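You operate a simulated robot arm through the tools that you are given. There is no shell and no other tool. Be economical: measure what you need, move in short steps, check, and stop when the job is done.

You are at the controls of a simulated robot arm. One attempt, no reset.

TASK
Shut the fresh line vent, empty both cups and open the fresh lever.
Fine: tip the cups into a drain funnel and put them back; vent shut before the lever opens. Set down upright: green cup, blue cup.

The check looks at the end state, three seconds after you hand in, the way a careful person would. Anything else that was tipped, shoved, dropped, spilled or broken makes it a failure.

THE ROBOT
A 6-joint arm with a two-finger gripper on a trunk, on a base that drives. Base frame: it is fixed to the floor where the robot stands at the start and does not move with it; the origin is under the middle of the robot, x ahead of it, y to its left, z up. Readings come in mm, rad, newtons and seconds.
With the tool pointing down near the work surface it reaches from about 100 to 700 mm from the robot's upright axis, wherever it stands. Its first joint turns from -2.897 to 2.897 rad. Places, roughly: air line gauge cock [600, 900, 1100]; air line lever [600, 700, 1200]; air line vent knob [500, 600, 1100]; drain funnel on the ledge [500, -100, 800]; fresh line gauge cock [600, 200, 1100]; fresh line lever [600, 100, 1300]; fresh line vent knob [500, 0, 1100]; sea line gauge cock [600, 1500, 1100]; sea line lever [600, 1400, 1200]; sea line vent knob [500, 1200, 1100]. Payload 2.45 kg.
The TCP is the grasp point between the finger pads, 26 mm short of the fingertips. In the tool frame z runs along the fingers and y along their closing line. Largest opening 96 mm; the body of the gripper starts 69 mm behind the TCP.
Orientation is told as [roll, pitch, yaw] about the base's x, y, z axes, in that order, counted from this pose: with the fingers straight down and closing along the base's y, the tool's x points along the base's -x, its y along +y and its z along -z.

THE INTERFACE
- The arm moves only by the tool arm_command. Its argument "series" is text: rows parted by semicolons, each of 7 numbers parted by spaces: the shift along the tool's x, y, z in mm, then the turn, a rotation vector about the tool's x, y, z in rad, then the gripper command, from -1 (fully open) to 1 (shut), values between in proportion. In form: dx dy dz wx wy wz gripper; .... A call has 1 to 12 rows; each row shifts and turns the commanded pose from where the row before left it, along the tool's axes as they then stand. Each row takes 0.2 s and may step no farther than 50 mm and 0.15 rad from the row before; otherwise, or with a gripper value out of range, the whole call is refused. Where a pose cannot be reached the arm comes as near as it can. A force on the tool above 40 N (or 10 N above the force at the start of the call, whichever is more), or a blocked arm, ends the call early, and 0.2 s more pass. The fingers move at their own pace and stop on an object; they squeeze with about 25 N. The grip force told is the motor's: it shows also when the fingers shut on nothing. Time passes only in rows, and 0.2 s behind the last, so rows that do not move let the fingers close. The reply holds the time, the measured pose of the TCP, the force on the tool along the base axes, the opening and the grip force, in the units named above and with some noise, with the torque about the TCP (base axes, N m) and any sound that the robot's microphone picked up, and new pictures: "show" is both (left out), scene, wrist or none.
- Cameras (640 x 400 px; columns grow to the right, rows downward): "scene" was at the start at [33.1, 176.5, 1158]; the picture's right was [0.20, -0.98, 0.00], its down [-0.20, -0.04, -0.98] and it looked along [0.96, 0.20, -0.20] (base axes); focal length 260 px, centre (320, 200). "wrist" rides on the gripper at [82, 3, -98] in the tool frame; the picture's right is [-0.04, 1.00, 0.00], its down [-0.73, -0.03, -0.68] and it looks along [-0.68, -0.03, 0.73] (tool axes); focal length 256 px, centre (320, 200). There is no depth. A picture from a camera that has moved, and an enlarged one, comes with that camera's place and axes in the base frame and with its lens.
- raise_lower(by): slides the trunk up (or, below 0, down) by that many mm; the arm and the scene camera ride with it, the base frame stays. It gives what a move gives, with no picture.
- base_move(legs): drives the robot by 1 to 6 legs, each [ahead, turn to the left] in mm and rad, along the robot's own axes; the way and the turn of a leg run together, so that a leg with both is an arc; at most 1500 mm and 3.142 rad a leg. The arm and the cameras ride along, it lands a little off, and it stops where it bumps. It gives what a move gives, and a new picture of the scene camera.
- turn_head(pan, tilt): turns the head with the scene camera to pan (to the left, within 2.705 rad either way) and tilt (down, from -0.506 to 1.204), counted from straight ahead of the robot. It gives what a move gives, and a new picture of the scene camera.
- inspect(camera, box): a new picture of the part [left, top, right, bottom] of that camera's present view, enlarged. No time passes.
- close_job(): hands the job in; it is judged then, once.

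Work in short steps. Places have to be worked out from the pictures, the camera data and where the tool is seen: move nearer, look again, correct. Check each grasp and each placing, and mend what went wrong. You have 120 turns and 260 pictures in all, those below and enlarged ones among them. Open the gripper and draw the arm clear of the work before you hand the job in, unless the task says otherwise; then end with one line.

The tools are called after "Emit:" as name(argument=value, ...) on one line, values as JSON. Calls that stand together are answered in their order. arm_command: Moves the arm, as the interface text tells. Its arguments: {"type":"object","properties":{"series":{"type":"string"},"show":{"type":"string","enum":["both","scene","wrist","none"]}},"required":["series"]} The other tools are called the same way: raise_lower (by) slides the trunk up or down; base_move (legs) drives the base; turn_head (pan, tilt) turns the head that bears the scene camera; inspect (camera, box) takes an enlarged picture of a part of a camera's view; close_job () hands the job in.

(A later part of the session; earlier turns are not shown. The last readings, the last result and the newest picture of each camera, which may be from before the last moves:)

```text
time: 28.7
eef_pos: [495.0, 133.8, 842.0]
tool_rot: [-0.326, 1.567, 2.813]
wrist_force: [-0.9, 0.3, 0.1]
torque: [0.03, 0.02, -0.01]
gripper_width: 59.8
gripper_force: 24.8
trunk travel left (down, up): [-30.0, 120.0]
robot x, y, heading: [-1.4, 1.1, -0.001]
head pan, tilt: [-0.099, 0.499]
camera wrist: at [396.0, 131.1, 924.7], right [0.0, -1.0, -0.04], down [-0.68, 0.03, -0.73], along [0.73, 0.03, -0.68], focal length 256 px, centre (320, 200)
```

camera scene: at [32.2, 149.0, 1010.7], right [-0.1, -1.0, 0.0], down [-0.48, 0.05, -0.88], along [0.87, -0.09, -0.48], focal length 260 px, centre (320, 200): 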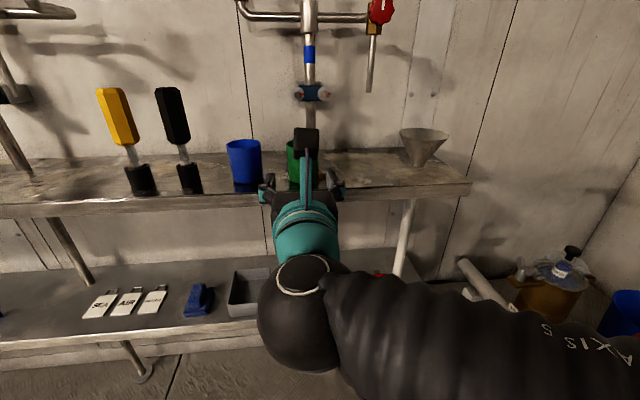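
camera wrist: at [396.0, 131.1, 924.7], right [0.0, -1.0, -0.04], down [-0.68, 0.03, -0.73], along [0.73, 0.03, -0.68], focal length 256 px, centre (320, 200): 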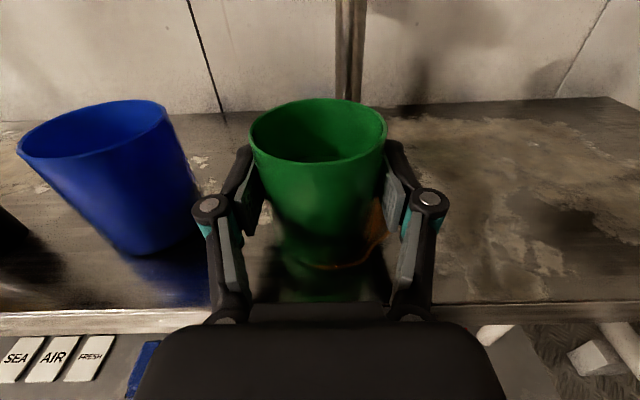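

Gripped (59.8 mm, 25 N). Lift gently 40 mm and check.

Emit:
arm_command(series="3 0 0 0 0 0 1;8 0 0 0 0 0 1;12 0 0 0 0 0 1;12 0 0 0 0 0 1;5 0 0 0 0 0 1;0 0 0 0 0 0 1", show="both")

Emit:
inspect(camera="wrist", box=[220, 80, 420, 200])

```text
time: 30.1
eef_pos: [493.8, 134.2, 883.0]
tool_rot: [-0.354, 1.568, 2.784]
wrist_force: [0.4, -0.2, -0.8]
torque: [0.03, 0.03, -0.02]
gripper_width: 60.1
gripper_force: 24.9
trunk travel left (down, up): [-30.0, 120.0]
robot x, y, heading: [2.2, -3.8, 0.002]
head pan, tilt: [-0.099, 0.499]
camera scene: at [32.3, 149.1, 1010.7], right [-0.1, -1.0, 0.0], down [-0.48, 0.05, -0.88], along [0.87, -0.09, -0.48], focal length 260 px, centre (320, 200)
camera wrist: at [395.6, 130.4, 965.0], right [0.0, -1.0, -0.04], down [-0.68, 0.03, -0.73], along [0.73, 0.03, -0.68], focal length 256 px, centre (320, 200)
```

scene: 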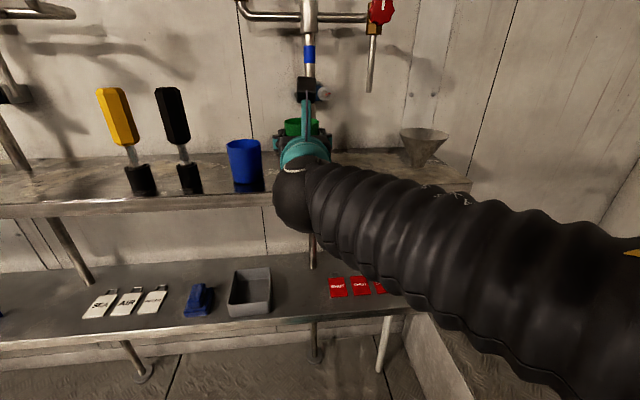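
wrist: 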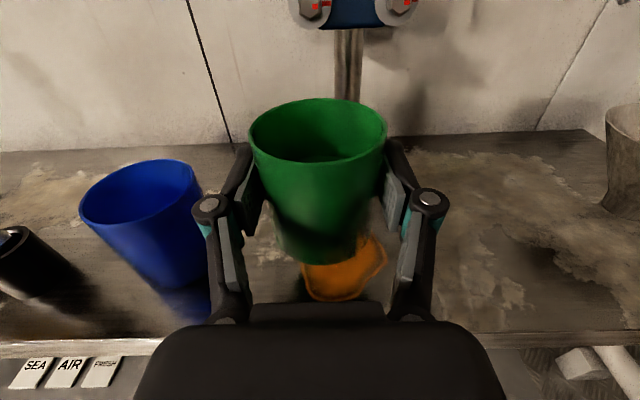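

```text
3.20 times, centred on (320, 140) of wrist
camera zoom: at [395.6, 130.4, 965.0], right [0.0, -1.0, -0.04], down [-0.68, 0.03, -0.73], along [0.73, 0.03, -0.68], focal length 819 px, centre (320, 392)
```

zoom: 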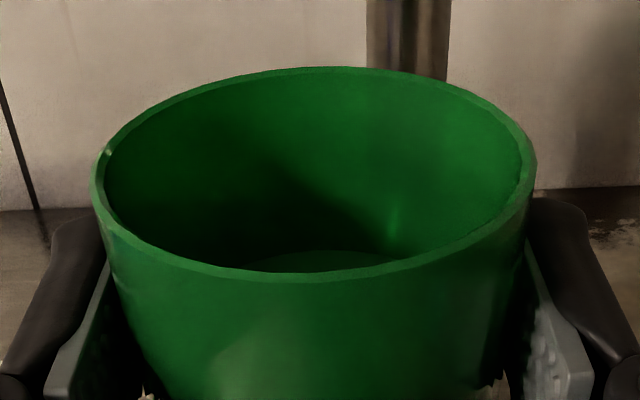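

Cup held level, with an old orange stain beneath it (not new). I back off to x≈430, rise to z≈950 and traverse toward the funnel, staying clear of the vent outlet pipe.

Emit:
arm_command(series="8 0 -8 0 0 0 1;17 0 -16 0 0 0 1;17 0 -16 0 0 0 1;17 0 -16 0 0 0 1;8 10 -8 0 0 0 1;0 25 0 0 0 0 1;0 28 0 0 0 0 1;0 28 0 0 0 0 1;0 28 0 0 0 0 1;0 28 0 0 0 0 1;0 25 0 0 0 0 1;0 12 0 0 0 0 1", show="both")

```text
time: 32.7
eef_pos: [430.3, -7.9, 956.5]
tool_rot: [-3.01, 1.531, 0.087]
wrist_force: [0.3, 0.3, -0.4]
torque: [0.0, 0.02, 0.0]
gripper_width: 60.1
gripper_force: 25.1
out of reach, approached as far as the arm can: row 10, 11, 12
trunk travel left (down, up): [-30.0, 120.0]
robot x, y, heading: [0.5, 0.8, -0.001]
head pan, tilt: [-0.099, 0.499]
camera scene: at [32.2, 149.0, 1010.7], right [-0.1, -1.0, 0.0], down [-0.48, 0.05, -0.88], along [0.87, -0.09, -0.48], focal length 260 px, centre (320, 200)
camera wrist: at [328.4, -8.8, 1035.8], right [-0.04, -1.0, -0.05], down [-0.65, 0.06, -0.76], along [0.76, 0.0, -0.65], focal length 256 px, centre (320, 200)
```

scene: 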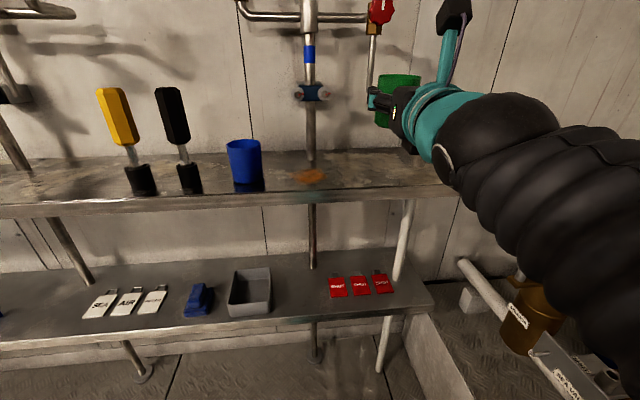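
wrist: 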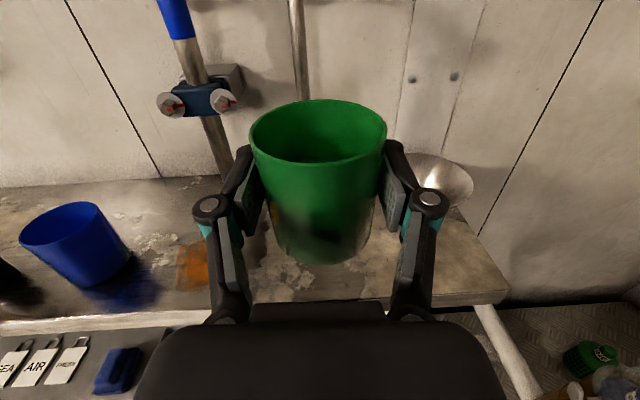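

The roll joint limits travel here; yawing the tool to the right should free it. I level the small tilt and yaw −0.4 rad about vertical with the cup in place.

Emit:
arm_command(series="0 0 0 -0.1 -0.04 0 1;0 0 0 -0.1 0 0 1;0 0 0 -0.1 0 0 1;0 0 0 -0.1 0 0 1;0 0 0 0 0 0 1", show="wrist")

```text
time: 33.9
eef_pos: [430.0, -11.6, 948.7]
tool_rot: [0.327, 1.53, 3.067]
wrist_force: [0.2, 0.9, -0.8]
torque: [0.01, 0.02, 0.0]
gripper_width: 59.9
gripper_force: 25.5
trunk travel left (down, up): [-30.0, 120.0]
robot x, y, heading: [1.1, 1.6, 0.001]
head pan, tilt: [-0.099, 0.499]
camera wrist: at [341.8, 22.9, 1035.1], right [-0.39, -0.92, -0.03], down [-0.64, 0.3, -0.71], along [0.66, -0.26, -0.71], focal length 256 px, centre (320, 200)
```

wrist: 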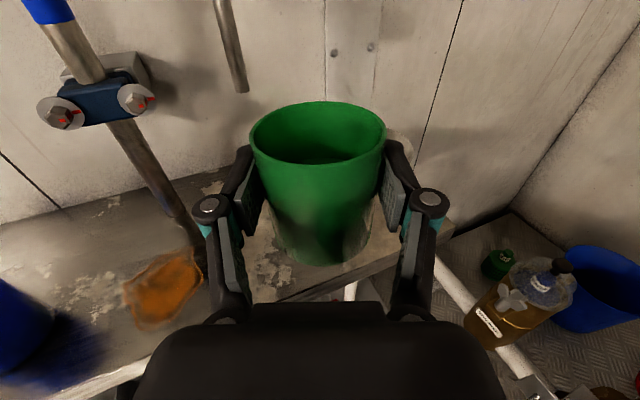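

Slight nose-down tilt to fix. Funnel rim is judged at [540, −116, ~876], radius ~52; I bring the TCP toward (545, −92, 949), keeping the cup level.

Emit:
arm_command(series="0 7 10 0 0.04 0 1;0 7 20 0 0 0 1;0 7 20 0 0 0 1;0 7 20 0 0 0 1;0 0 20 0 0 0 1;0 0 10 0 0 0 1;0 0 0 0 0 0 1", show="both")

```text
time: 35.5
eef_pos: [510.6, -76.3, 948.0]
tool_rot: [1.569, 1.556, -1.975]
wrist_force: [0.3, 0.1, -0.5]
torque: [0.01, 0.02, 0.03]
gripper_width: 60.0
gripper_force: 24.9
trunk travel left (down, up): [-30.0, 120.0]
robot x, y, heading: [-1.7, -3.1, -0.003]
head pan, tilt: [-0.099, 0.499]
camera scene: at [32.3, 149.0, 1010.7], right [-0.1, -1.0, 0.0], down [-0.48, 0.05, -0.88], along [0.87, -0.09, -0.48], focal length 260 px, centre (320, 200)
camera wrist: at [420.3, -40.4, 1031.2], right [-0.39, -0.92, -0.03], down [-0.62, 0.28, -0.73], along [0.68, -0.27, -0.68], focal length 256 px, centre (320, 200)
```

scene: 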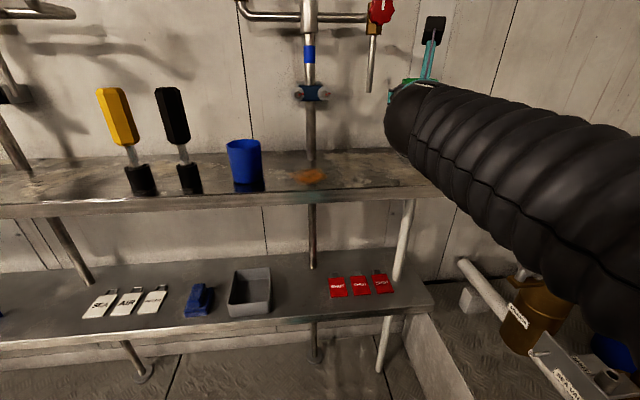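
wrist: 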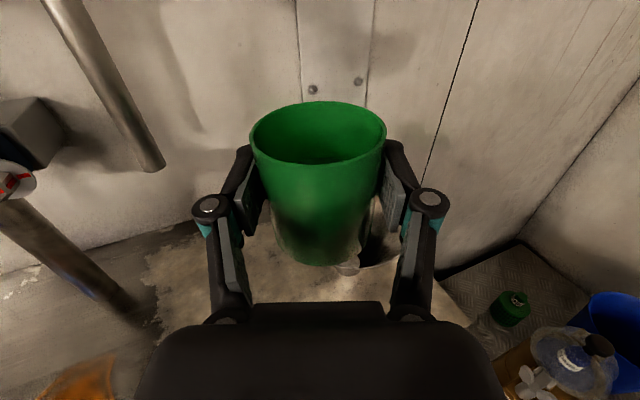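

The funnel peeks out behind the cup; enlarge to locate it.

Emit:
inspect(camera="wrist", box=[240, 160, 440, 300])

Emit:
turn_head(pan=-0.45, tilt=0.3)

```text
2.86 times, centred on (340, 230) of wrist
camera zoom: at [420.3, -40.4, 1031.2], right [-0.39, -0.92, -0.03], down [-0.62, 0.28, -0.73], along [0.68, -0.27, -0.68], focal length 731 px, centre (263, 114)
```

zoom: 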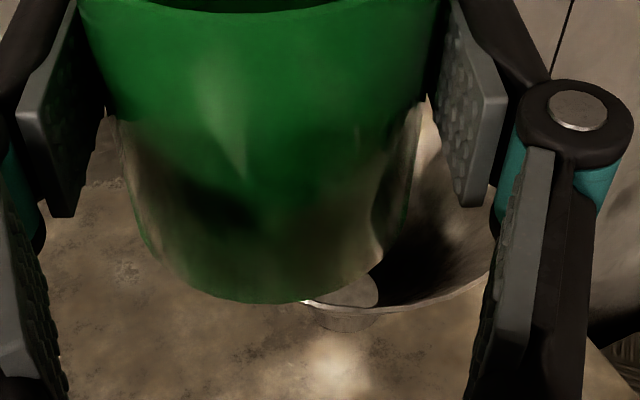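

```text
time: 36.3
eef_pos: [511.4, -76.5, 948.0]
tool_rot: [1.556, 1.558, -1.989]
wrist_force: [0.2, -0.1, -0.8]
torque: [0.0, -0.03, -0.02]
gripper_width: 59.9
gripper_force: 25.4
trunk travel left (down, up): [-30.0, 120.0]
robot x, y, heading: [2.9, 2.7, -0.002]
head pan, tilt: [-0.45, 0.3]
camera scene: at [25.8, 117.5, 1029.0], right [-0.43, -0.9, 0.0], down [-0.27, 0.13, -0.96], along [0.86, -0.42, -0.3], focal length 260 px, centre (320, 200)
```

scene: 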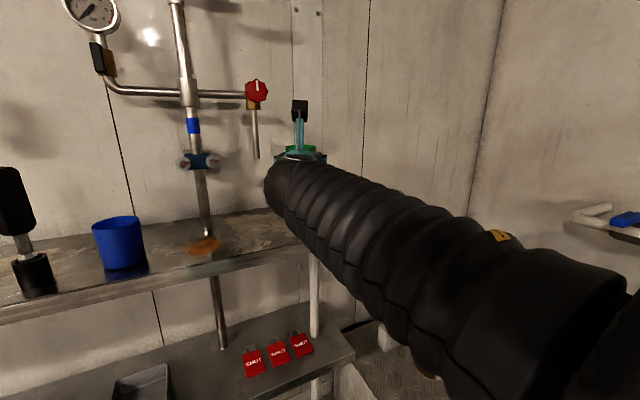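

Funnel centre estimated (545, −116), consistent. I move forward 47 mm and up 10, then start to tip.

Emit:
arm_command(series="4 0 12 0 0 0 1;6 0 20 0 0 0 1;0 -1 15 0 0 0 1;0 0 0 0 0 0 1", show="wrist")

```text
time: 37.3
eef_pos: [555.6, -93.3, 957.8]
tool_rot: [1.539, 1.555, -2.002]
wrist_force: [-0.5, 0.4, -0.8]
torque: [-0.01, -0.01, 0.02]
gripper_width: 59.8
gripper_force: 24.9
trunk travel left (down, up): [-30.0, 120.0]
robot x, y, heading: [3.8, 1.5, 0.003]
head pan, tilt: [-0.45, 0.3]
camera wrist: at [464.3, -58.1, 1040.8], right [-0.39, -0.92, -0.03], down [-0.62, 0.28, -0.73], along [0.68, -0.27, -0.68], focal length 256 px, centre (320, 200)
```

wrist: 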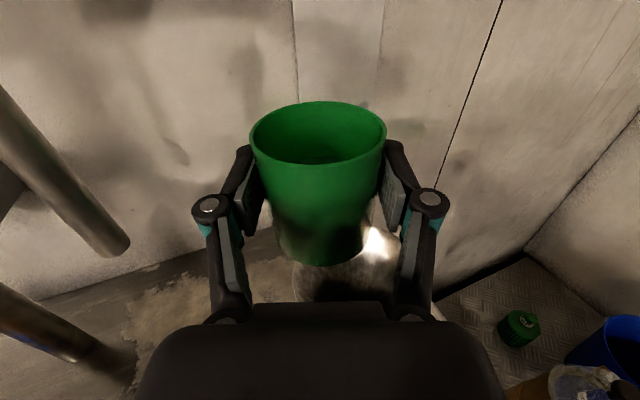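

Aligned over the funnel. Tip by rolling +1.2 rad slowly.

Emit:
arm_command(series="0 0 0 0 0 0.1 1;0 0 0 0 0 0.1 1;0 0 0 0 0 0.1 1;0 0 0 0 0 0.1 1;0 0 0 0 0 0.1 1;0 0 0 0 0 0.1 1;0 0 0 0 0 0.1 1;0 0 0 0 0 0.1 1;0 0 0 0 0 0.1 1;0 0 0 0 0 0.1 1", show="wrist")

```text
time: 39.5
eef_pos: [554.1, -94.6, 957.2]
tool_rot: [-1.57, 0.582, 1.169]
wrist_force: [-0.2, 0.2, -1.2]
torque: [0.0, 0.0, 0.0]
gripper_width: 59.8
gripper_force: 24.6
trunk travel left (down, up): [-30.0, 120.0]
robot x, y, heading: [-2.6, -2.1, 0.0]
head pan, tilt: [-0.45, 0.3]
camera wrist: at [437.1, -120.3, 1001.4], right [-0.2, -0.48, -0.86], down [-0.38, 0.84, -0.38], along [0.9, 0.25, -0.35], focal length 256 px, centre (320, 200)
```

wrist: 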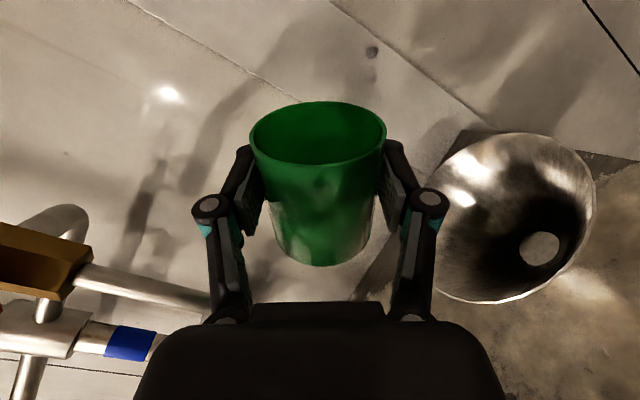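

Clear view of the funnel: refit gives centre (537, −124). I shift ~10 mm right and 4 back, then continue tipping.

Emit:
arm_command(series="7.9 5.1 -4 0 0 0 1;0 0 0 0 0 0.1 1;0 0 0 0 0 0.1 1;0 0 0 0 0 0.1 1;0 0 0 0 0 0.1 1;0 0 0 0 0 0.1 1;0 0 0 0 0 0.1 1", show="wrist")

```text
time: 41.1
eef_pos: [547.3, -101.4, 958.8]
tool_rot: [-1.57, -0.018, 1.168]
wrist_force: [-0.2, 0.4, -0.5]
torque: [-0.02, 0.02, 0.0]
gripper_width: 59.2
gripper_force: 24.5
trunk travel left (down, up): [-30.0, 120.0]
robot x, y, heading: [-0.9, 2.5, 0.003]
head pan, tilt: [-0.45, 0.3]
camera wrist: at [425.1, -138.0, 954.6], right [0.02, 0.05, -1.0], down [-0.34, 0.94, 0.04], along [0.94, 0.34, 0.04], focal length 256 px, centre (320, 200)
```

wrist: 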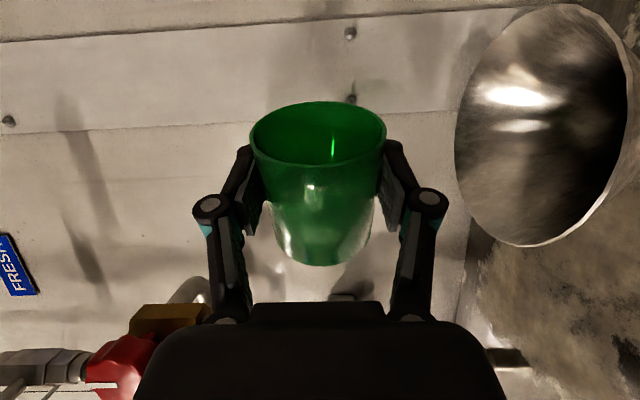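

Cup is horizontal over the funnel. Tip further by 0.7 rad and hold for draining.

Emit:
arm_command(series="0 0 0 0 0 0.12 1;0 0 0 0 0 0.12 1;0 0 0 0 0 0.12 1;0 0 0 0 0 0.12 1;0 0 0 0 0 0.12 1;0 0 0 0 0 0.12 1;0 0 0 0 0 0 1;0 0 0 0 0 0 1;0 0 0 0 0 0 1;0 0 0 0 0 0 1", show="wrist")

Emit:
inspect(camera="wrist", box=[220, 80, 420, 280])

```text
time: 43.3
eef_pos: [547.0, -99.8, 959.5]
tool_rot: [-1.57, -0.737, 1.168]
wrist_force: [0.1, -0.3, -0.4]
torque: [-0.01, -0.02, 0.02]
gripper_width: 59.5
gripper_force: 24.8
trunk travel left (down, up): [-30.0, 120.0]
robot x, y, heading: [1.2, 1.3, 0.004]
head pan, tilt: [-0.45, 0.3]
camera wrist: at [434.2, -116.8, 902.2], right [0.27, 0.64, -0.71], down [-0.42, 0.75, 0.51], along [0.87, 0.16, 0.48], focal length 256 px, centre (320, 200)
```

wrist: 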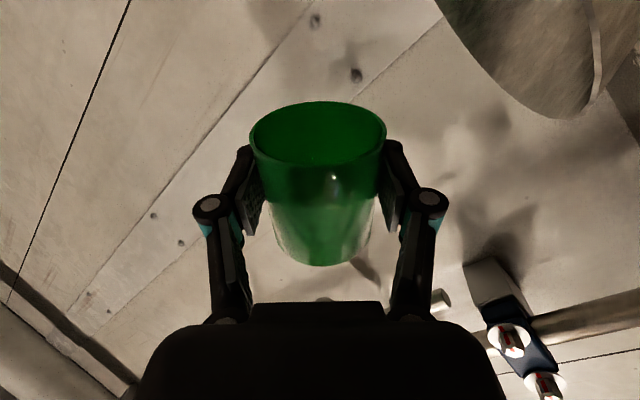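

```text
2.00 times, centred on (320, 180) of wrist
camera zoom: at [434.2, -116.8, 902.2], right [0.27, 0.64, -0.71], down [-0.42, 0.75, 0.51], along [0.87, 0.16, 0.48], focal length 512 px, centre (320, 240)
```

zoom: 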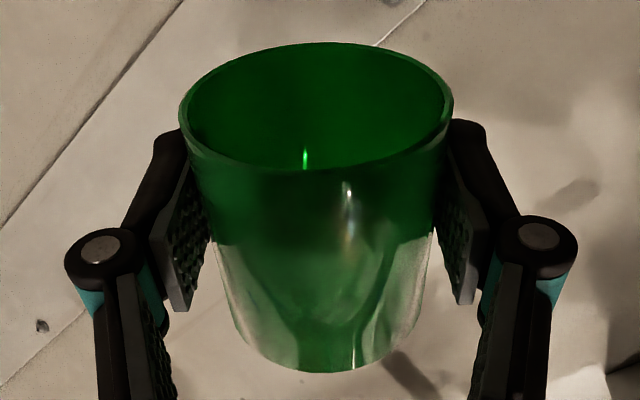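

Tipped 133° and drained. Roll back upright over the funnel in two calls, glancing at the funnel midway.

Emit:
arm_command(series="0 0 0 0 0 -0.12 1;0 0 0 0 0 -0.12 1;0 0 0 0 0 -0.12 1;0 0 0 0 0 -0.12 1;0 0 0 0 0 -0.12 1;0 0 0 0 0 -0.12 1;0 0 0 0 0 -0.12 1;0 0 0 0 0 -0.12 1;0 0 0 0 0 -0.12 1;0 0 0 0 0 -0.12 1;0 0 0 0 0 -0.1 1", show="wrist")

Emit:
inspect(camera="wrist", box=[390, 100, 640, 400])

Emit:
arm_command(series="0 0 0 0 0 -0.12 1;0 0 0 0 0 -0.12 1;0 0 0 0 0 -0.12 1;0 0 0 0 0 -0.12 1;0 0 0 0 0 -0.12 1;0 0 0 0 0 -0.12 1;0 0 0 0 0 -0.12 1;0 0 0 0 0 -0.06 1;10 0 0 0 0 0 1;10 0 0 0 0 0 1", show="wrist")

```text
time: 45.7
eef_pos: [548.1, -100.0, 958.4]
tool_rot: [-1.571, 0.568, 1.171]
wrist_force: [0.6, -0.1, -1.3]
torque: [0.03, 0.03, 0.0]
gripper_width: 59.2
gripper_force: 24.4
trunk travel left (down, up): [-30.0, 120.0]
robot x, y, heading: [-1.4, 0.3, -0.001]
head pan, tilt: [-0.45, 0.3]
camera wrist: at [429.4, -128.0, 1000.5], right [-0.2, -0.46, -0.86], down [-0.38, 0.85, -0.37], along [0.91, 0.25, -0.34], focal length 256 px, centre (320, 200)
```

wrist: 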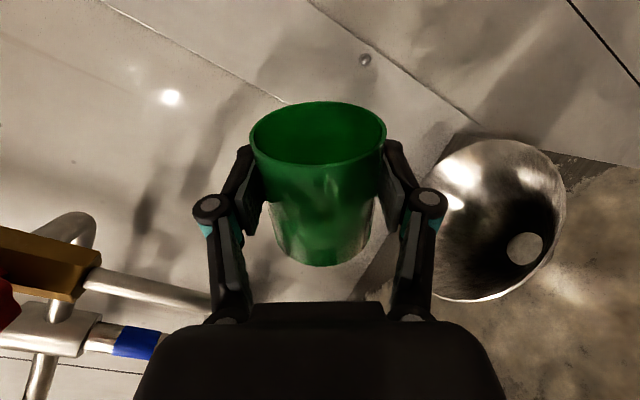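

```text
1.33 times, centred on (515, 250) of wrist
camera zoom: at [429.4, -128.0, 1000.5], right [-0.2, -0.46, -0.86], down [-0.38, 0.85, -0.37], along [0.91, 0.25, -0.34], focal length 341 px, centre (60, 133)
```

zoom: 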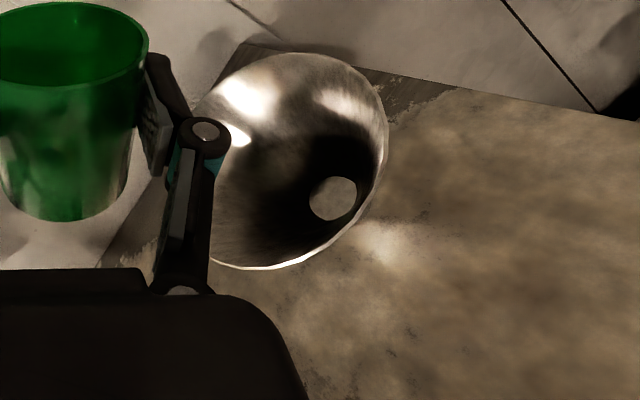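

```text
time: 47.9
eef_pos: [546.6, -104.3, 977.5]
tool_rot: [-1.565, 1.467, 1.174]
wrist_force: [0.0, -0.2, 0.8]
torque: [0.0, 0.03, 0.01]
gripper_width: 59.7
gripper_force: 25.0
trunk travel left (down, up): [-30.0, 120.0]
robot x, y, heading: [-0.8, 0.2, 0.001]
head pan, tilt: [-0.45, 0.3]
camera wrist: at [451.4, -76.6, 1059.8], right [-0.39, -0.91, -0.14], down [-0.58, 0.36, -0.73], along [0.71, -0.2, -0.67], focal length 256 px, centre (320, 200)
```

wrist: 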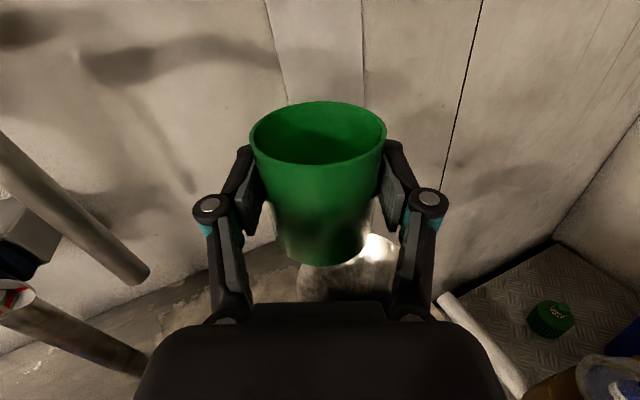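

Funnel area is clean. Cup emptied; finish levelling (−0.11 roll), retreat and move left, then yaw back straight.

Emit:
arm_command(series="0 0 -20 0 0 -0.11 1;0 0 -40 0 0 0 1;0 0 -40 0 0 0 1;0 0 -45 0 0 0 1;0 -30 0 0 0 0 1;0 -35 0 0 0 0 1;0 -35 0 0 0 0 1;0 -20 0 0.13 0 0 1;0 0 0 0.13 0 0 1;0 0 0 0.14 0 0 1;0 0 0 0 0 0 1", show="wrist")

```text
time: 50.3
eef_pos: [460.6, 64.4, 978.2]
tool_rot: [1.188, 1.566, -1.955]
wrist_force: [0.4, -0.1, -0.4]
torque: [0.0, 0.02, 0.03]
gripper_width: 59.9
gripper_force: 24.8
trunk travel left (down, up): [-30.0, 120.0]
robot x, y, heading: [-3.2, 2.6, 0.002]
head pan, tilt: [-0.45, 0.3]
camera wrist: at [362.3, 60.9, 1060.2], right [0.0, -1.0, -0.04], down [-0.68, 0.03, -0.73], along [0.73, 0.02, -0.68], focal length 256 px, centre (320, 200)
```

wrist: 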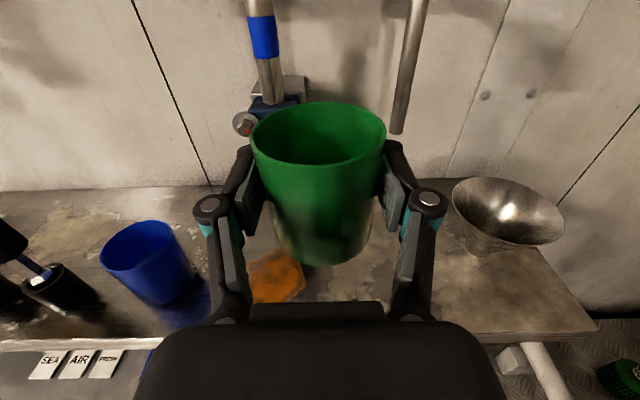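

Level again. Move over the original spot (495, 134) at z≈885.

Emit:
arm_command(series="-23 -17.4 8.5 0 0 0 1;-23 -17.4 8.5 0 0 0 1;-23 -17.4 8.5 0 0 0 1;-23 -17.4 8.5 0 0 0 1;0 0 0 0 0 0 1", show="wrist")

```text
time: 51.5
eef_pos: [493.3, 133.6, 885.1]
tool_rot: [1.22, 1.567, -1.926]
wrist_force: [-0.1, 0.9, -0.3]
torque: [-0.01, 0.04, -0.03]
gripper_width: 59.6
gripper_force: 24.5
trunk travel left (down, up): [-30.0, 120.0]
robot x, y, heading: [5.8, -0.8, 0.001]
head pan, tilt: [-0.45, 0.3]
camera wrist: at [396.4, 130.5, 967.9], right [0.0, -1.0, -0.04], down [-0.68, 0.03, -0.73], along [0.73, 0.02, -0.68], focal length 256 px, centre (320, 200)
```

wrist: 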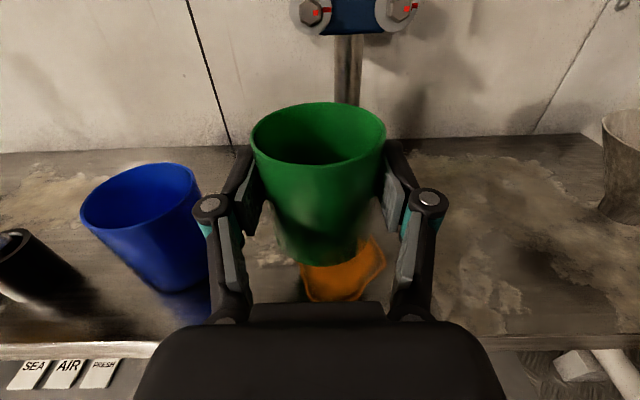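

Matches the original pose. Lower gently to z≈842 with a watch on force.

Emit:
arm_command(series="-15 0 0 0 0 0 1;-12 0 0 0 0 0 1;-8 0 0 0 0 0 1;-5 0 0 0 0 0 1;-2 0 0 0 0 0 1;-1 0 0 0 0 0 1", show="none")

```text
time: 52.9
eef_pos: [494.3, 133.2, 844.3]
tool_rot: [1.91, 1.567, -1.238]
wrist_force: [1.7, -0.2, 13.0]
torque: [0.12, -0.39, -0.02]
gripper_width: 59.7
gripper_force: 25.0
trunk travel left (down, up): [-30.0, 120.0]
robot x, y, heading: [-2.4, 0.1, 0.0]
head pan, tilt: [-0.45, 0.3]
```

Contact felt (13 N). Relieve 1 mm and open slowly.

Emit:
arm_command(series="1.2 0 0 0 0 0 1;0 0 0 0 0 0 -0.35;0 0 0 0 0 0 -0.5;0 0 0 0 0 0 -0.7;0 0 0 0 0 0 -0.7", show="wrist")

```text
time: 54.1
eef_pos: [494.6, 133.6, 843.7]
tool_rot: [1.123, 1.567, -2.02]
wrist_force: [0.7, -0.4, -0.1]
torque: [0.04, -0.01, -0.02]
gripper_width: 81.5
gripper_force: 0.1
trunk travel left (down, up): [-30.0, 120.0]
robot x, y, heading: [0.1, 0.9, -0.002]
head pan, tilt: [-0.45, 0.3]
camera wrist: at [396.0, 129.8, 926.4], right [0.0, -1.0, -0.04], down [-0.68, 0.03, -0.73], along [0.73, 0.02, -0.68], focal length 256 px, centre (320, 200)
```

wrist: 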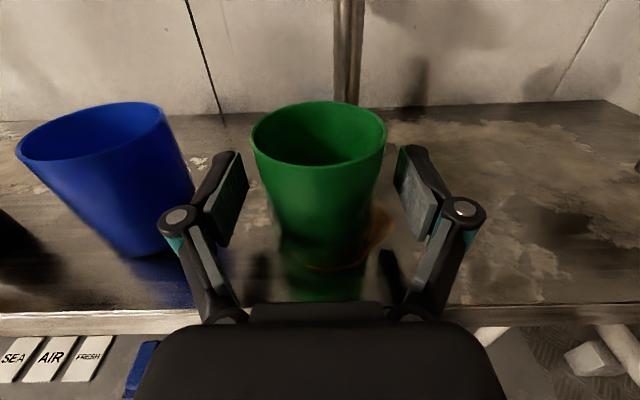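

Green cup stands at its place. Retreat and shift left to line up with the blue cup.

Emit:
arm_command(series="0 0 -30 0 0 0 -0.7;0 0 -35 0 0 0 -0.7;0 0 -30 0 0 0 -0.7;0 -35 0 0 0 0 -0.7;0 -35 0 0 0 0 -0.7;0 -33 0 0 0 0 -0.7;0 0 0 0 0 0 -0.7", show="wrist")

```text
time: 55.7
eef_pos: [400.0, 236.6, 842.9]
tool_rot: [1.075, 1.565, -2.071]
wrist_force: [0.0, -1.0, 0.5]
torque: [-0.02, 0.02, 0.0]
gripper_width: 81.7
gripper_force: 0.1
trunk travel left (down, up): [-30.0, 120.0]
robot x, y, heading: [3.8, 0.3, -0.0]
head pan, tilt: [-0.45, 0.3]
camera wrist: at [300.7, 232.9, 925.8], right [0.0, -1.0, -0.04], down [-0.68, 0.03, -0.73], along [0.73, 0.02, -0.68], focal length 256 px, centre (320, 200)
```

wrist: 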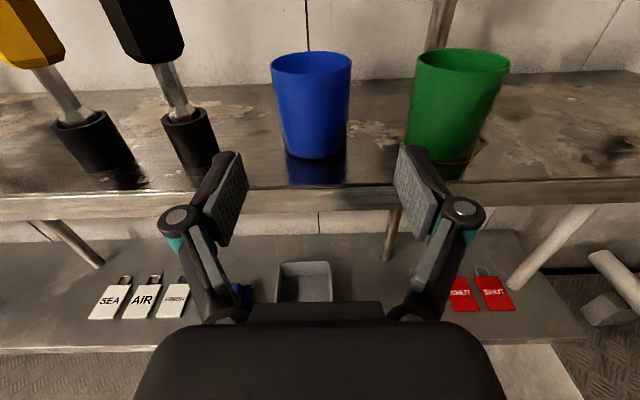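

Blue cup centre is ≈(507, 241). I shift 4.5 mm left, narrow the opening slightly and advance to x≈460 for a check.

Emit:
arm_command(series="0 -4.5 20 0 0 0 -0.62;0 0 20 0 0 0 -0.62;0 0 20 0 0 0 -0.62;0 0 0 0 0 0 -0.62", show="wrist")

```text
time: 56.7
eef_pos: [459.2, 240.0, 843.0]
tool_rot: [1.155, 1.567, -1.99]
wrist_force: [-0.1, -0.2, 0.3]
torque: [-0.01, 0.05, -0.02]
gripper_width: 77.8
gripper_force: 0.1
trunk travel left (down, up): [-30.0, 120.0]
robot x, y, heading: [-0.6, 2.4, -0.001]
head pan, tilt: [-0.45, 0.3]
camera wrist: at [361.3, 236.8, 925.6], right [0.0, -1.0, -0.04], down [-0.68, 0.03, -0.73], along [0.73, 0.02, -0.68], focal length 256 px, centre (320, 200)
```

wrist: 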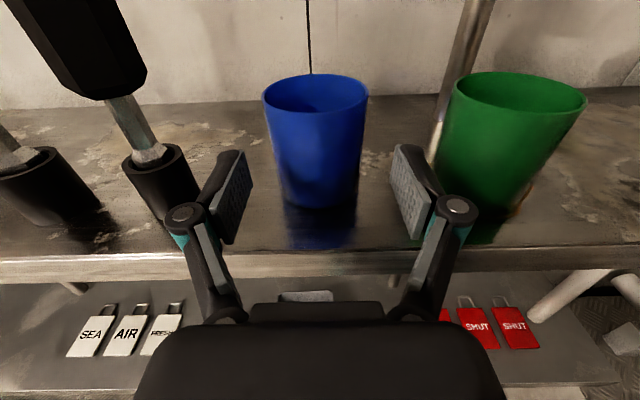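

Aligned. Advance 47 mm, check, then close.

Emit:
arm_command(series="0 -1.5 16 0 0 0 -0.62;0 0 16 0 0 0 -0.62;0 0 15 0 0 0 -0.62;0 0 0 0 0 0 -0.62", show="wrist")

```text
time: 57.7
eef_pos: [506.4, 242.3, 843.3]
tool_rot: [1.162, 1.566, -1.981]
wrist_force: [-0.1, -1.0, -0.8]
torque: [0.01, -0.01, -0.01]
gripper_width: 77.5
gripper_force: 0.1
trunk travel left (down, up): [-30.0, 120.0]
robot x, y, heading: [-0.0, 0.7, -0.0]
head pan, tilt: [-0.45, 0.3]
camera wrist: at [408.0, 238.7, 925.4], right [0.0, -1.0, -0.04], down [-0.68, 0.03, -0.73], along [0.73, 0.02, -0.68], focal length 256 px, centre (320, 200)
```

wrist: 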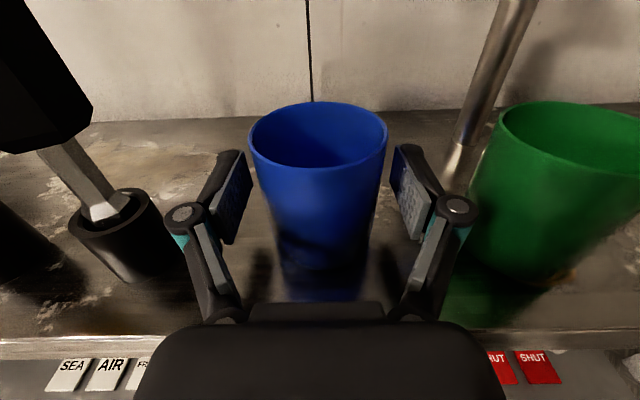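

Well placed. Close on the blue cup and lift gently.

Emit:
arm_command(series="0 0 0 0 0 0 -0.35;0 0 0 0 0 0 -0.25;0 0 0 0 0 0 1;0 0 0 0 0 0 1;0 0 0 0 0 0 1;3 0 0 0 0 0 1;8 0 0 0 0 0 1;12 0 0 0 0 0 1;12 0 0 0 0 0 1;10 0 0 0 0 0 1;0 0 0 0 0 0 1", show="wrist")

```text
time: 60.1
eef_pos: [506.6, 242.4, 886.8]
tool_rot: [1.105, 1.565, -2.038]
wrist_force: [-0.3, 0.0, -1.3]
torque: [0.05, -0.01, 0.0]
gripper_width: 59.5
gripper_force: 25.6
trunk travel left (down, up): [-30.0, 120.0]
robot x, y, heading: [2.9, 2.2, -0.004]
head pan, tilt: [-0.45, 0.3]
camera wrist: at [408.3, 238.4, 970.9], right [0.0, -1.0, -0.04], down [-0.68, 0.03, -0.73], along [0.73, 0.02, -0.68], focal length 256 px, centre (320, 200)
```

wrist: 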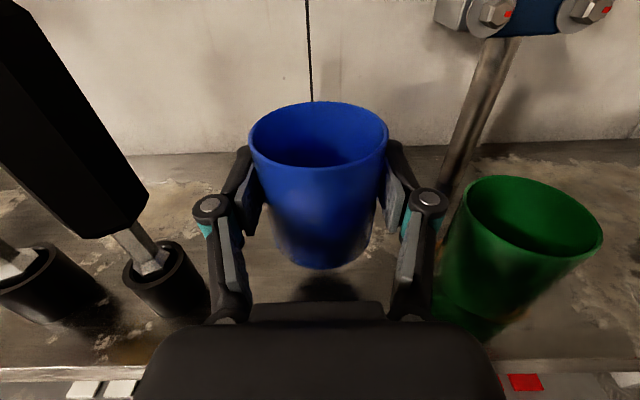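

Lifted cleanly. Rise to ~957 and back to x≈440, then traverse right to y≈62.

Emit:
arm_command(series="9 0 -6 0 0 0 1;18 0 -15 0 0 0 1;18 0 -18 0 0 0 1;17 0 -18 0 0 0 1;8 10 -9 0 0 0 1;0 25 0 0 0 0 1;0 28 0 0 0 0 1;0 28 0 0 0 0 1;0 28 0 0 0 0 1;0 28 0 0 0 0 1;0 23 0 0 0 0 1;0 10 0 0 0 0 1", show="none")

Emit:
arm_command(series="0 0 0 -0.1 0 0 1;0 0 0 -0.1 0 0 1;0 0 0 -0.1 0 0 1;0 0 0 -0.1 0 0 1;0 0 0 0 0 0 1", show="wrist")

```text
time: 62.7
eef_pos: [441.9, 62.9, 959.3]
tool_rot: [1.258, 1.566, -1.884]
wrist_force: [-0.3, -0.6, -0.6]
torque: [0.02, 0.04, -0.01]
gripper_width: 59.7
gripper_force: 25.1
trunk travel left (down, up): [-30.0, 120.0]
robot x, y, heading: [-6.2, 0.4, 0.003]
head pan, tilt: [-0.45, 0.3]
```

```text
time: 63.9
eef_pos: [439.5, 62.9, 959.5]
tool_rot: [1.574, 1.566, -1.971]
wrist_force: [-0.4, 0.2, 0.5]
torque: [0.0, 0.04, 0.03]
gripper_width: 59.7
gripper_force: 24.8
trunk travel left (down, up): [-30.0, 120.0]
robot x, y, heading: [-2.2, -4.2, 0.002]
head pan, tilt: [-0.45, 0.3]
camera wrist: at [348.4, 97.9, 1041.7], right [-0.39, -0.92, -0.04], down [-0.61, 0.29, -0.73], along [0.68, -0.27, -0.68], focal length 256 px, centre (320, 200)
```

wrist: 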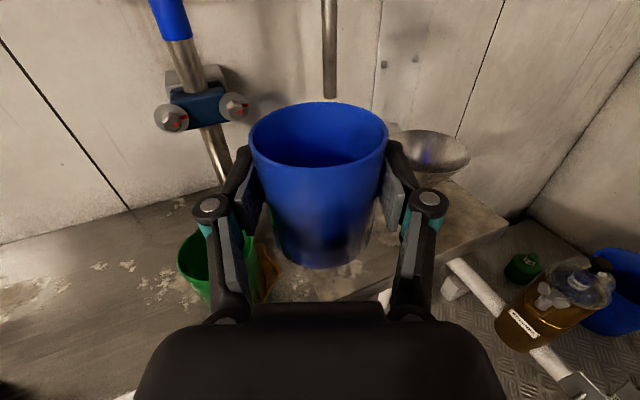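

Cup level. Move right then forward to the same pouring spot (547, −101, 958).

Emit:
arm_command(series="0 10 4 0 0 0 1;0 22 10 0 0 0 1;0 23 12 0 0 0 1;0 23 12 0 0 0 1;0 21 12 0 0 0 1;0 10 18 0 0 0 1;0 0 25 0 0 0 1;0 0 25 0 0 0 1;0 0 22 0 0 0 1;0 0 15 0 0 0 1;0 0 7 0 0 0 1;0 0 0 0 0 0 1", show="wrist")

```text
time: 66.5
eef_pos: [547.1, -101.2, 959.1]
tool_rot: [1.584, 1.567, -1.961]
wrist_force: [0.1, -0.5, -1.3]
torque: [0.0, -0.01, 0.0]
gripper_width: 59.7
gripper_force: 24.9
trunk travel left (down, up): [-30.0, 120.0]
robot x, y, heading: [-1.2, -1.3, 0.0]
head pan, tilt: [-0.45, 0.3]
camera wrist: at [455.4, -65.6, 1042.4], right [-0.39, -0.92, -0.04], down [-0.61, 0.29, -0.73], along [0.69, -0.27, -0.68], focal length 256 px, centre (320, 200)
```

wrist: 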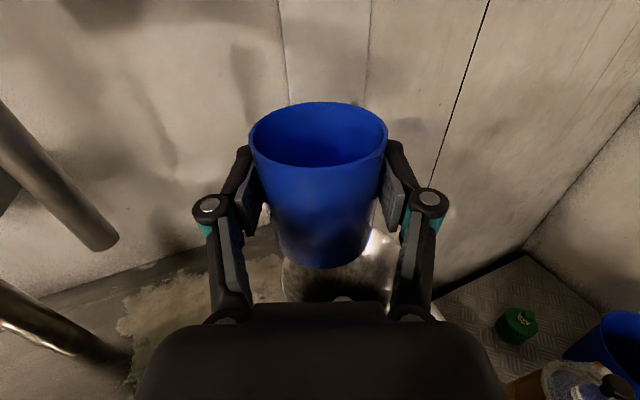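

At the pouring spot. Tip slowly: 1.2 rad first.

Emit:
arm_command(series="0 0 0 0 0 0.1 1;0 0 0 0 0 0.1 1;0 0 0 0 0 0.1 1;0 0 0 0 0 0.1 1;0 0 0 0 0 0.1 1;0 0 0 0 0 0.1 1;0 0 0 0 0 0.1 1;0 0 0 0 0 0.1 1;0 0 0 0 0 0.1 1;0 0 0 0 0 0.1 1;0 0 0 0 0 0.1 1;0 0 0 0 0 0.1 1", show="wrist")

Emit:
arm_command(series="0 0 0 0 0 0.1 1;0 0 0 0 0 0.1 1;0 0 0 0 0 0.1 1;0 0 0 0 0 0.12 1;0 0 0 0 0 0.12 1;0 0 0 0 0 0.12 1;0 0 0 0 0 0.12 1;0 0 0 0 0 0.12 1;0 0 0 0 0 0.12 1;0 0 0 0 0 0.1 1;0 0 0 0 0 0 1;0 0 0 0 0 0 1", show="wrist")

Emit:
arm_command(series="0 0 0 0 0 0 1;0 0 0 0 0 0 1;0 0 0 0 0 -0.12 1;0 0 0 0 0 -0.12 1;0 0 0 0 0 -0.12 1;0 0 0 0 0 -0.12 1;0 0 0 0 0 -0.12 1;0 0 0 0 0 -0.12 1;0 0 0 0 0 -0.12 1;0 0 0 0 0 -0.12 1;0 0 0 0 0 -0.12 1;0 0 0 0 0 -0.12 1", show="wrist")

```text
time: 69.1
eef_pos: [546.0, -101.1, 959.3]
tool_rot: [-1.57, 0.373, 1.166]
wrist_force: [0.0, -0.2, -0.6]
torque: [0.0, 0.01, -0.01]
gripper_width: 59.5
gripper_force: 24.7
trunk travel left (down, up): [-30.0, 120.0]
robot x, y, heading: [-0.7, -1.9, 0.002]
head pan, tilt: [-0.45, 0.3]
camera wrist: at [426.1, -134.2, 987.3], right [-0.13, -0.3, -0.94], down [-0.35, 0.9, -0.24], along [0.93, 0.3, -0.22], focal length 256 px, centre (320, 200)
```

wrist: 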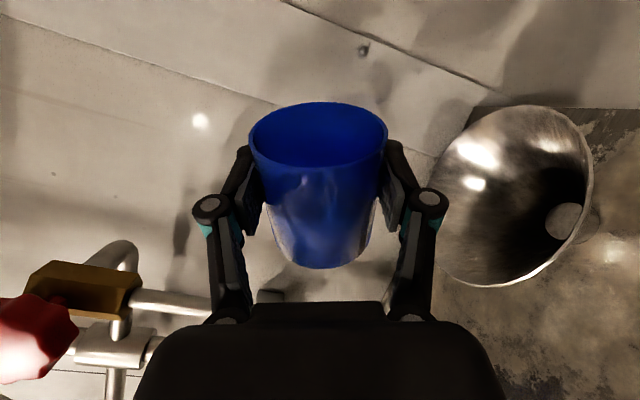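

```text
time: 71.7
eef_pos: [546.3, -100.5, 959.6]
tool_rot: [-1.572, -0.745, 1.169]
wrist_force: [-0.2, 1.1, 0.1]
torque: [0.02, 0.0, 0.02]
gripper_width: 59.3
gripper_force: 25.0
trunk travel left (down, up): [-30.0, 120.0]
robot x, y, heading: [0.0, 2.6, 0.003]
head pan, tilt: [-0.45, 0.3]
camera wrist: at [433.5, -116.5, 902.4], right [0.28, 0.65, -0.71], down [-0.42, 0.74, 0.52], along [0.86, 0.15, 0.48], focal length 256 px, centre (320, 200)
```

wrist: 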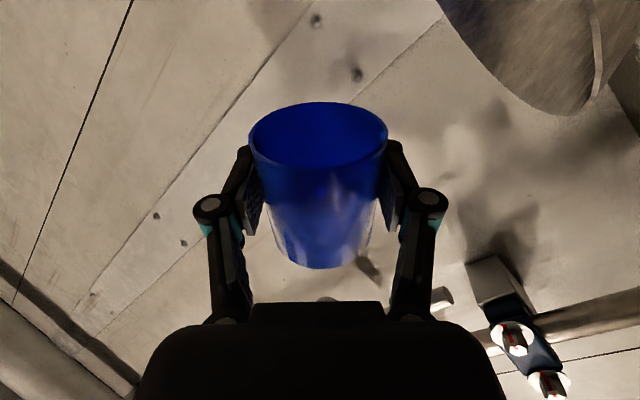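

```text
time: 74.3
eef_pos: [545.7, -100.8, 958.7]
tool_rot: [-1.572, 0.457, 1.168]
wrist_force: [0.6, -0.5, 0.3]
torque: [-0.01, 0.01, -0.04]
gripper_width: 59.2
gripper_force: 25.1
trunk travel left (down, up): [-30.0, 120.0]
robot x, y, heading: [-2.8, -1.8, -0.003]
head pan, tilt: [-0.45, 0.3]
camera wrist: at [426.7, -132.0, 993.3], right [-0.16, -0.37, -0.91], down [-0.36, 0.88, -0.3], along [0.92, 0.28, -0.28], focal length 256 px, centre (320, 200)
```

wrist: 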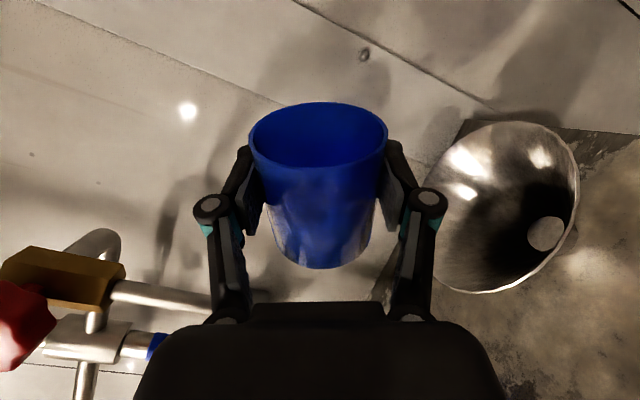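

Blue cup drained too. Roll back the remaining 1.12 rad and rise.

Emit:
arm_command(series="0 0 0 0 0 -0.14 1;0 0 0 0 0 -0.14 1;0 0 0 0 0 -0.14 1;0 0 0 0 0 -0.14 1;0 0 0 0 0 -0.14 1;0 0 0 0 0 -0.14 1;0 0 0 0 0 -0.14 1;0 0 0 0 0 -0.14 1;10 0 -10 0 0 0 1;5 0 -30 0 0 0 1;0 0 -40 0 0 0 1;0 0 -40 0 0 0 1", show="none")

Emit:
arm_command(series="0 -30 0 0 0 0 1;0 -35 0 0 0 0 1;0 -35 0 0 0 0 1;0 -20 -10 0.13 0 0 1;0 0 -10 0.13 0 0 1;0 0 0 0.14 0 0 1;0 0 0 0 0 0 1", show="wrist")

```text
time: 76.9
eef_pos: [436.7, -53.3, 974.7]
tool_rot: [1.371, 1.565, -2.174]
wrist_force: [0.0, -0.5, -0.3]
torque: [-0.02, 0.0, -0.03]
gripper_width: 59.0
gripper_force: 25.4
trunk travel left (down, up): [-30.0, 120.0]
robot x, y, heading: [-0.6, -3.3, -0.0]
head pan, tilt: [-0.45, 0.3]
```

```text
time: 78.5
eef_pos: [464.3, 63.5, 974.0]
tool_rot: [1.274, 1.567, -1.87]
wrist_force: [0.7, -1.2, -0.9]
torque: [0.0, -0.03, 0.0]
gripper_width: 59.2
gripper_force: 25.0
trunk travel left (down, up): [-30.0, 120.0]
robot x, y, heading: [-0.7, -0.7, 0.004]
head pan, tilt: [-0.45, 0.3]
camera wrist: at [366.1, 60.0, 1056.4], right [0.0, -1.0, -0.04], down [-0.68, 0.03, -0.73], along [0.73, 0.02, -0.68], focal length 256 px, centre (320, 200)
```

wrist: 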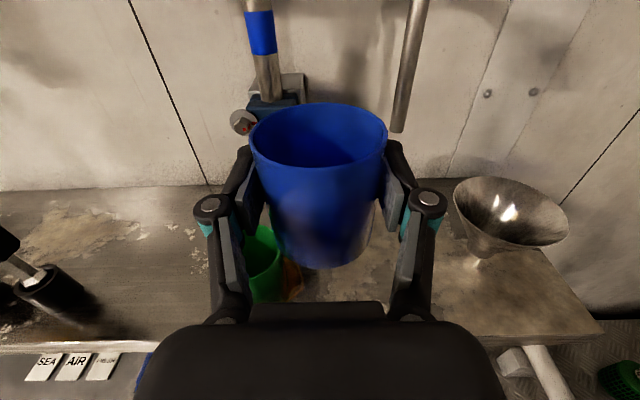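

Level and clear. Move over the blue cup's spot (506, 242) staying high, then down to ~887.

Emit:
arm_command(series="0 -30 4 0 0 0 1;0 -38 8 0 0 0 1;0 -38 10 0 0 0 1;0 -38 10 0 0 0 1;0 -35 10 0 0 0 1;-20 0 0 0 0 0 1;-25 0 0 0 0 0 1;-25 0 0 0 0 0 1;-17 0 0 0 0 0 1;0 0 0 0 0 0 1", show="wrist")

```text
time: 80.7
eef_pos: [506.8, 241.5, 885.5]
tool_rot: [1.121, 1.566, -2.023]
wrist_force: [0.4, -0.1, 0.6]
torque: [0.03, -0.03, 0.02]
gripper_width: 59.1
gripper_force: 25.4
trunk travel left (down, up): [-30.0, 120.0]
robot x, y, heading: [-0.6, 2.2, 0.003]
head pan, tilt: [-0.45, 0.3]
camera wrist: at [408.4, 237.9, 968.2], right [0.0, -1.0, -0.04], down [-0.68, 0.03, -0.73], along [0.73, 0.02, -0.68], focal length 256 px, centre (320, 200)
```

wrist: 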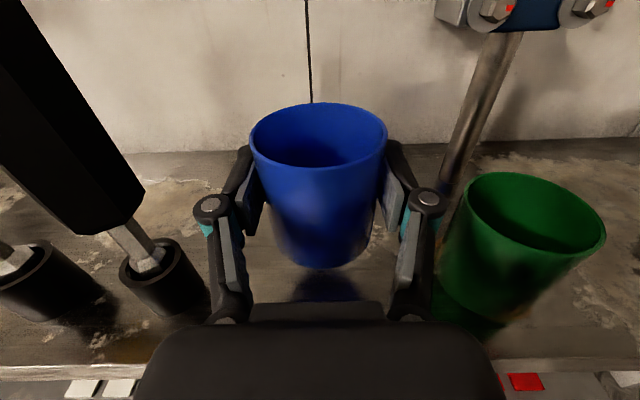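

Same view as at pick-up. Lower gently to z≈845 and feel for contact.

Emit:
arm_command(series="-15 0 0 0 0 0 1;-12 0 0 0 0 0 1;-7 0 0 0 0 0 1;-4 0 0 0 0 0 1;-1.5 0 0 0 0 0 1;0 0 0 0 0 0 1", show="none")

```text
time: 82.1
eef_pos: [507.7, 241.7, 847.5]
tool_rot: [1.098, 1.565, -2.047]
wrist_force: [-0.9, -0.2, -0.7]
torque: [0.04, -0.01, -0.02]
gripper_width: 59.3
gripper_force: 25.0
trunk travel left (down, up): [-30.0, 120.0]
robot x, y, heading: [0.5, -0.6, -0.001]
head pan, tilt: [-0.45, 0.3]
```

Emit:
arm_command(series="-1.5 0 0 0 0 0 1;-1 0 0 0 0 0 1;-1 0 0 0 0 0 1", show="none")

```text
time: 82.9
eef_pos: [504.8, 242.4, 844.7]
tool_rot: [1.334, 1.565, -1.809]
wrist_force: [0.8, -0.4, 2.4]
torque: [0.05, -0.1, 0.01]
gripper_width: 59.2
gripper_force: 25.0
trunk travel left (down, up): [-30.0, 120.0]
robot x, y, heading: [0.4, 5.0, -0.005]
head pan, tilt: [-0.45, 0.3]
```

Light contact (2.4 N). Open slowly and look.

Emit:
arm_command(series="0 0 0 0 0 0 -0.35;0 0 0 0 0 0 -0.5;0 0 0 0 0 0 -0.65;0 0 0 0 0 0 -0.65;0 0 0 0 0 0 -0.65", show="wrist")

```text
time: 84.1
eef_pos: [505.9, 241.2, 843.0]
tool_rot: [1.129, 1.565, -2.012]
wrist_force: [1.0, 0.4, 0.1]
torque: [-0.02, 0.0, 0.02]
gripper_width: 79.4
gripper_force: 0.1
trunk travel left (down, up): [-30.0, 120.0]
robot x, y, heading: [-0.2, 3.9, -0.001]
head pan, tilt: [-0.45, 0.3]
camera wrist: at [408.5, 238.1, 926.0], right [0.0, -1.0, -0.04], down [-0.68, 0.03, -0.73], along [0.73, 0.02, -0.68], focal length 256 px, centre (320, 200)
```

wrist: 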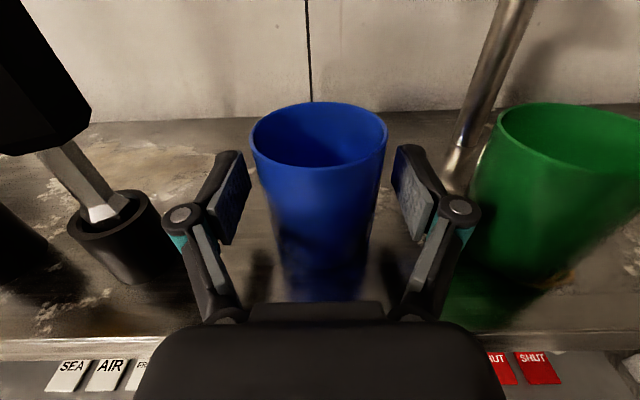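

Both cups stand. Retreat, then raise the trunk 120 mm for the lever.

Emit:
arm_command(series="0 0 -30 0 0 0 -0.65;0 0 -40 0 0 0 -0.65;0 0 -45 0 0 0 -0.65;0 0 -45 0 0 0 0;20 0 0 0 0 0 1", show="none")

Emit:
raise_lower(by=120)

Emit:
turn_head(pan=0.0, tilt=0.15)

```text
time: 85.3
eef_pos: [347.9, 242.8, 862.3]
tool_rot: [1.059, 1.564, -2.087]
wrist_force: [-0.4, -0.3, 0.4]
torque: [-0.04, 0.04, 0.0]
gripper_width: 0.0
gripper_force: 24.9
trunk travel left (down, up): [-30.0, 120.0]
robot x, y, heading: [0.8, 2.1, -0.0]
head pan, tilt: [-0.45, 0.3]
```

```text
time: 86.8
eef_pos: [347.2, 241.9, 982.4]
tool_rot: [1.118, 1.566, -2.026]
wrist_force: [0.9, 0.3, -0.2]
torque: [0.0, 0.0, -0.01]
gripper_width: 0.0
gripper_force: 24.6
trunk travel left (down, up): [-150.0, 0.0]
robot x, y, heading: [-0.7, -3.2, -0.002]
head pan, tilt: [-0.45, 0.3]
```

```text
time: 87.7
eef_pos: [347.8, 241.8, 982.9]
tool_rot: [1.124, 1.566, -2.02]
wrist_force: [-0.4, -0.7, -0.2]
torque: [0.02, 0.0, -0.02]
gripper_width: 0.0
gripper_force: 25.2
trunk travel left (down, up): [-150.0, 0.0]
robot x, y, heading: [0.4, -0.1, -0.005]
head pan, tilt: [0.0, 0.15]
camera scene: at [34.4, 158.1, 1163.0], right [0.0, -1.0, 0.0], down [-0.15, 0.0, -0.99], along [0.99, 0.0, -0.15], focal length 260 px, centre (320, 200)
```

scene: 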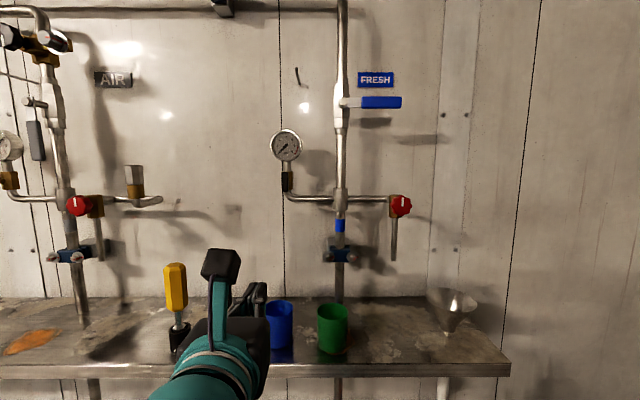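

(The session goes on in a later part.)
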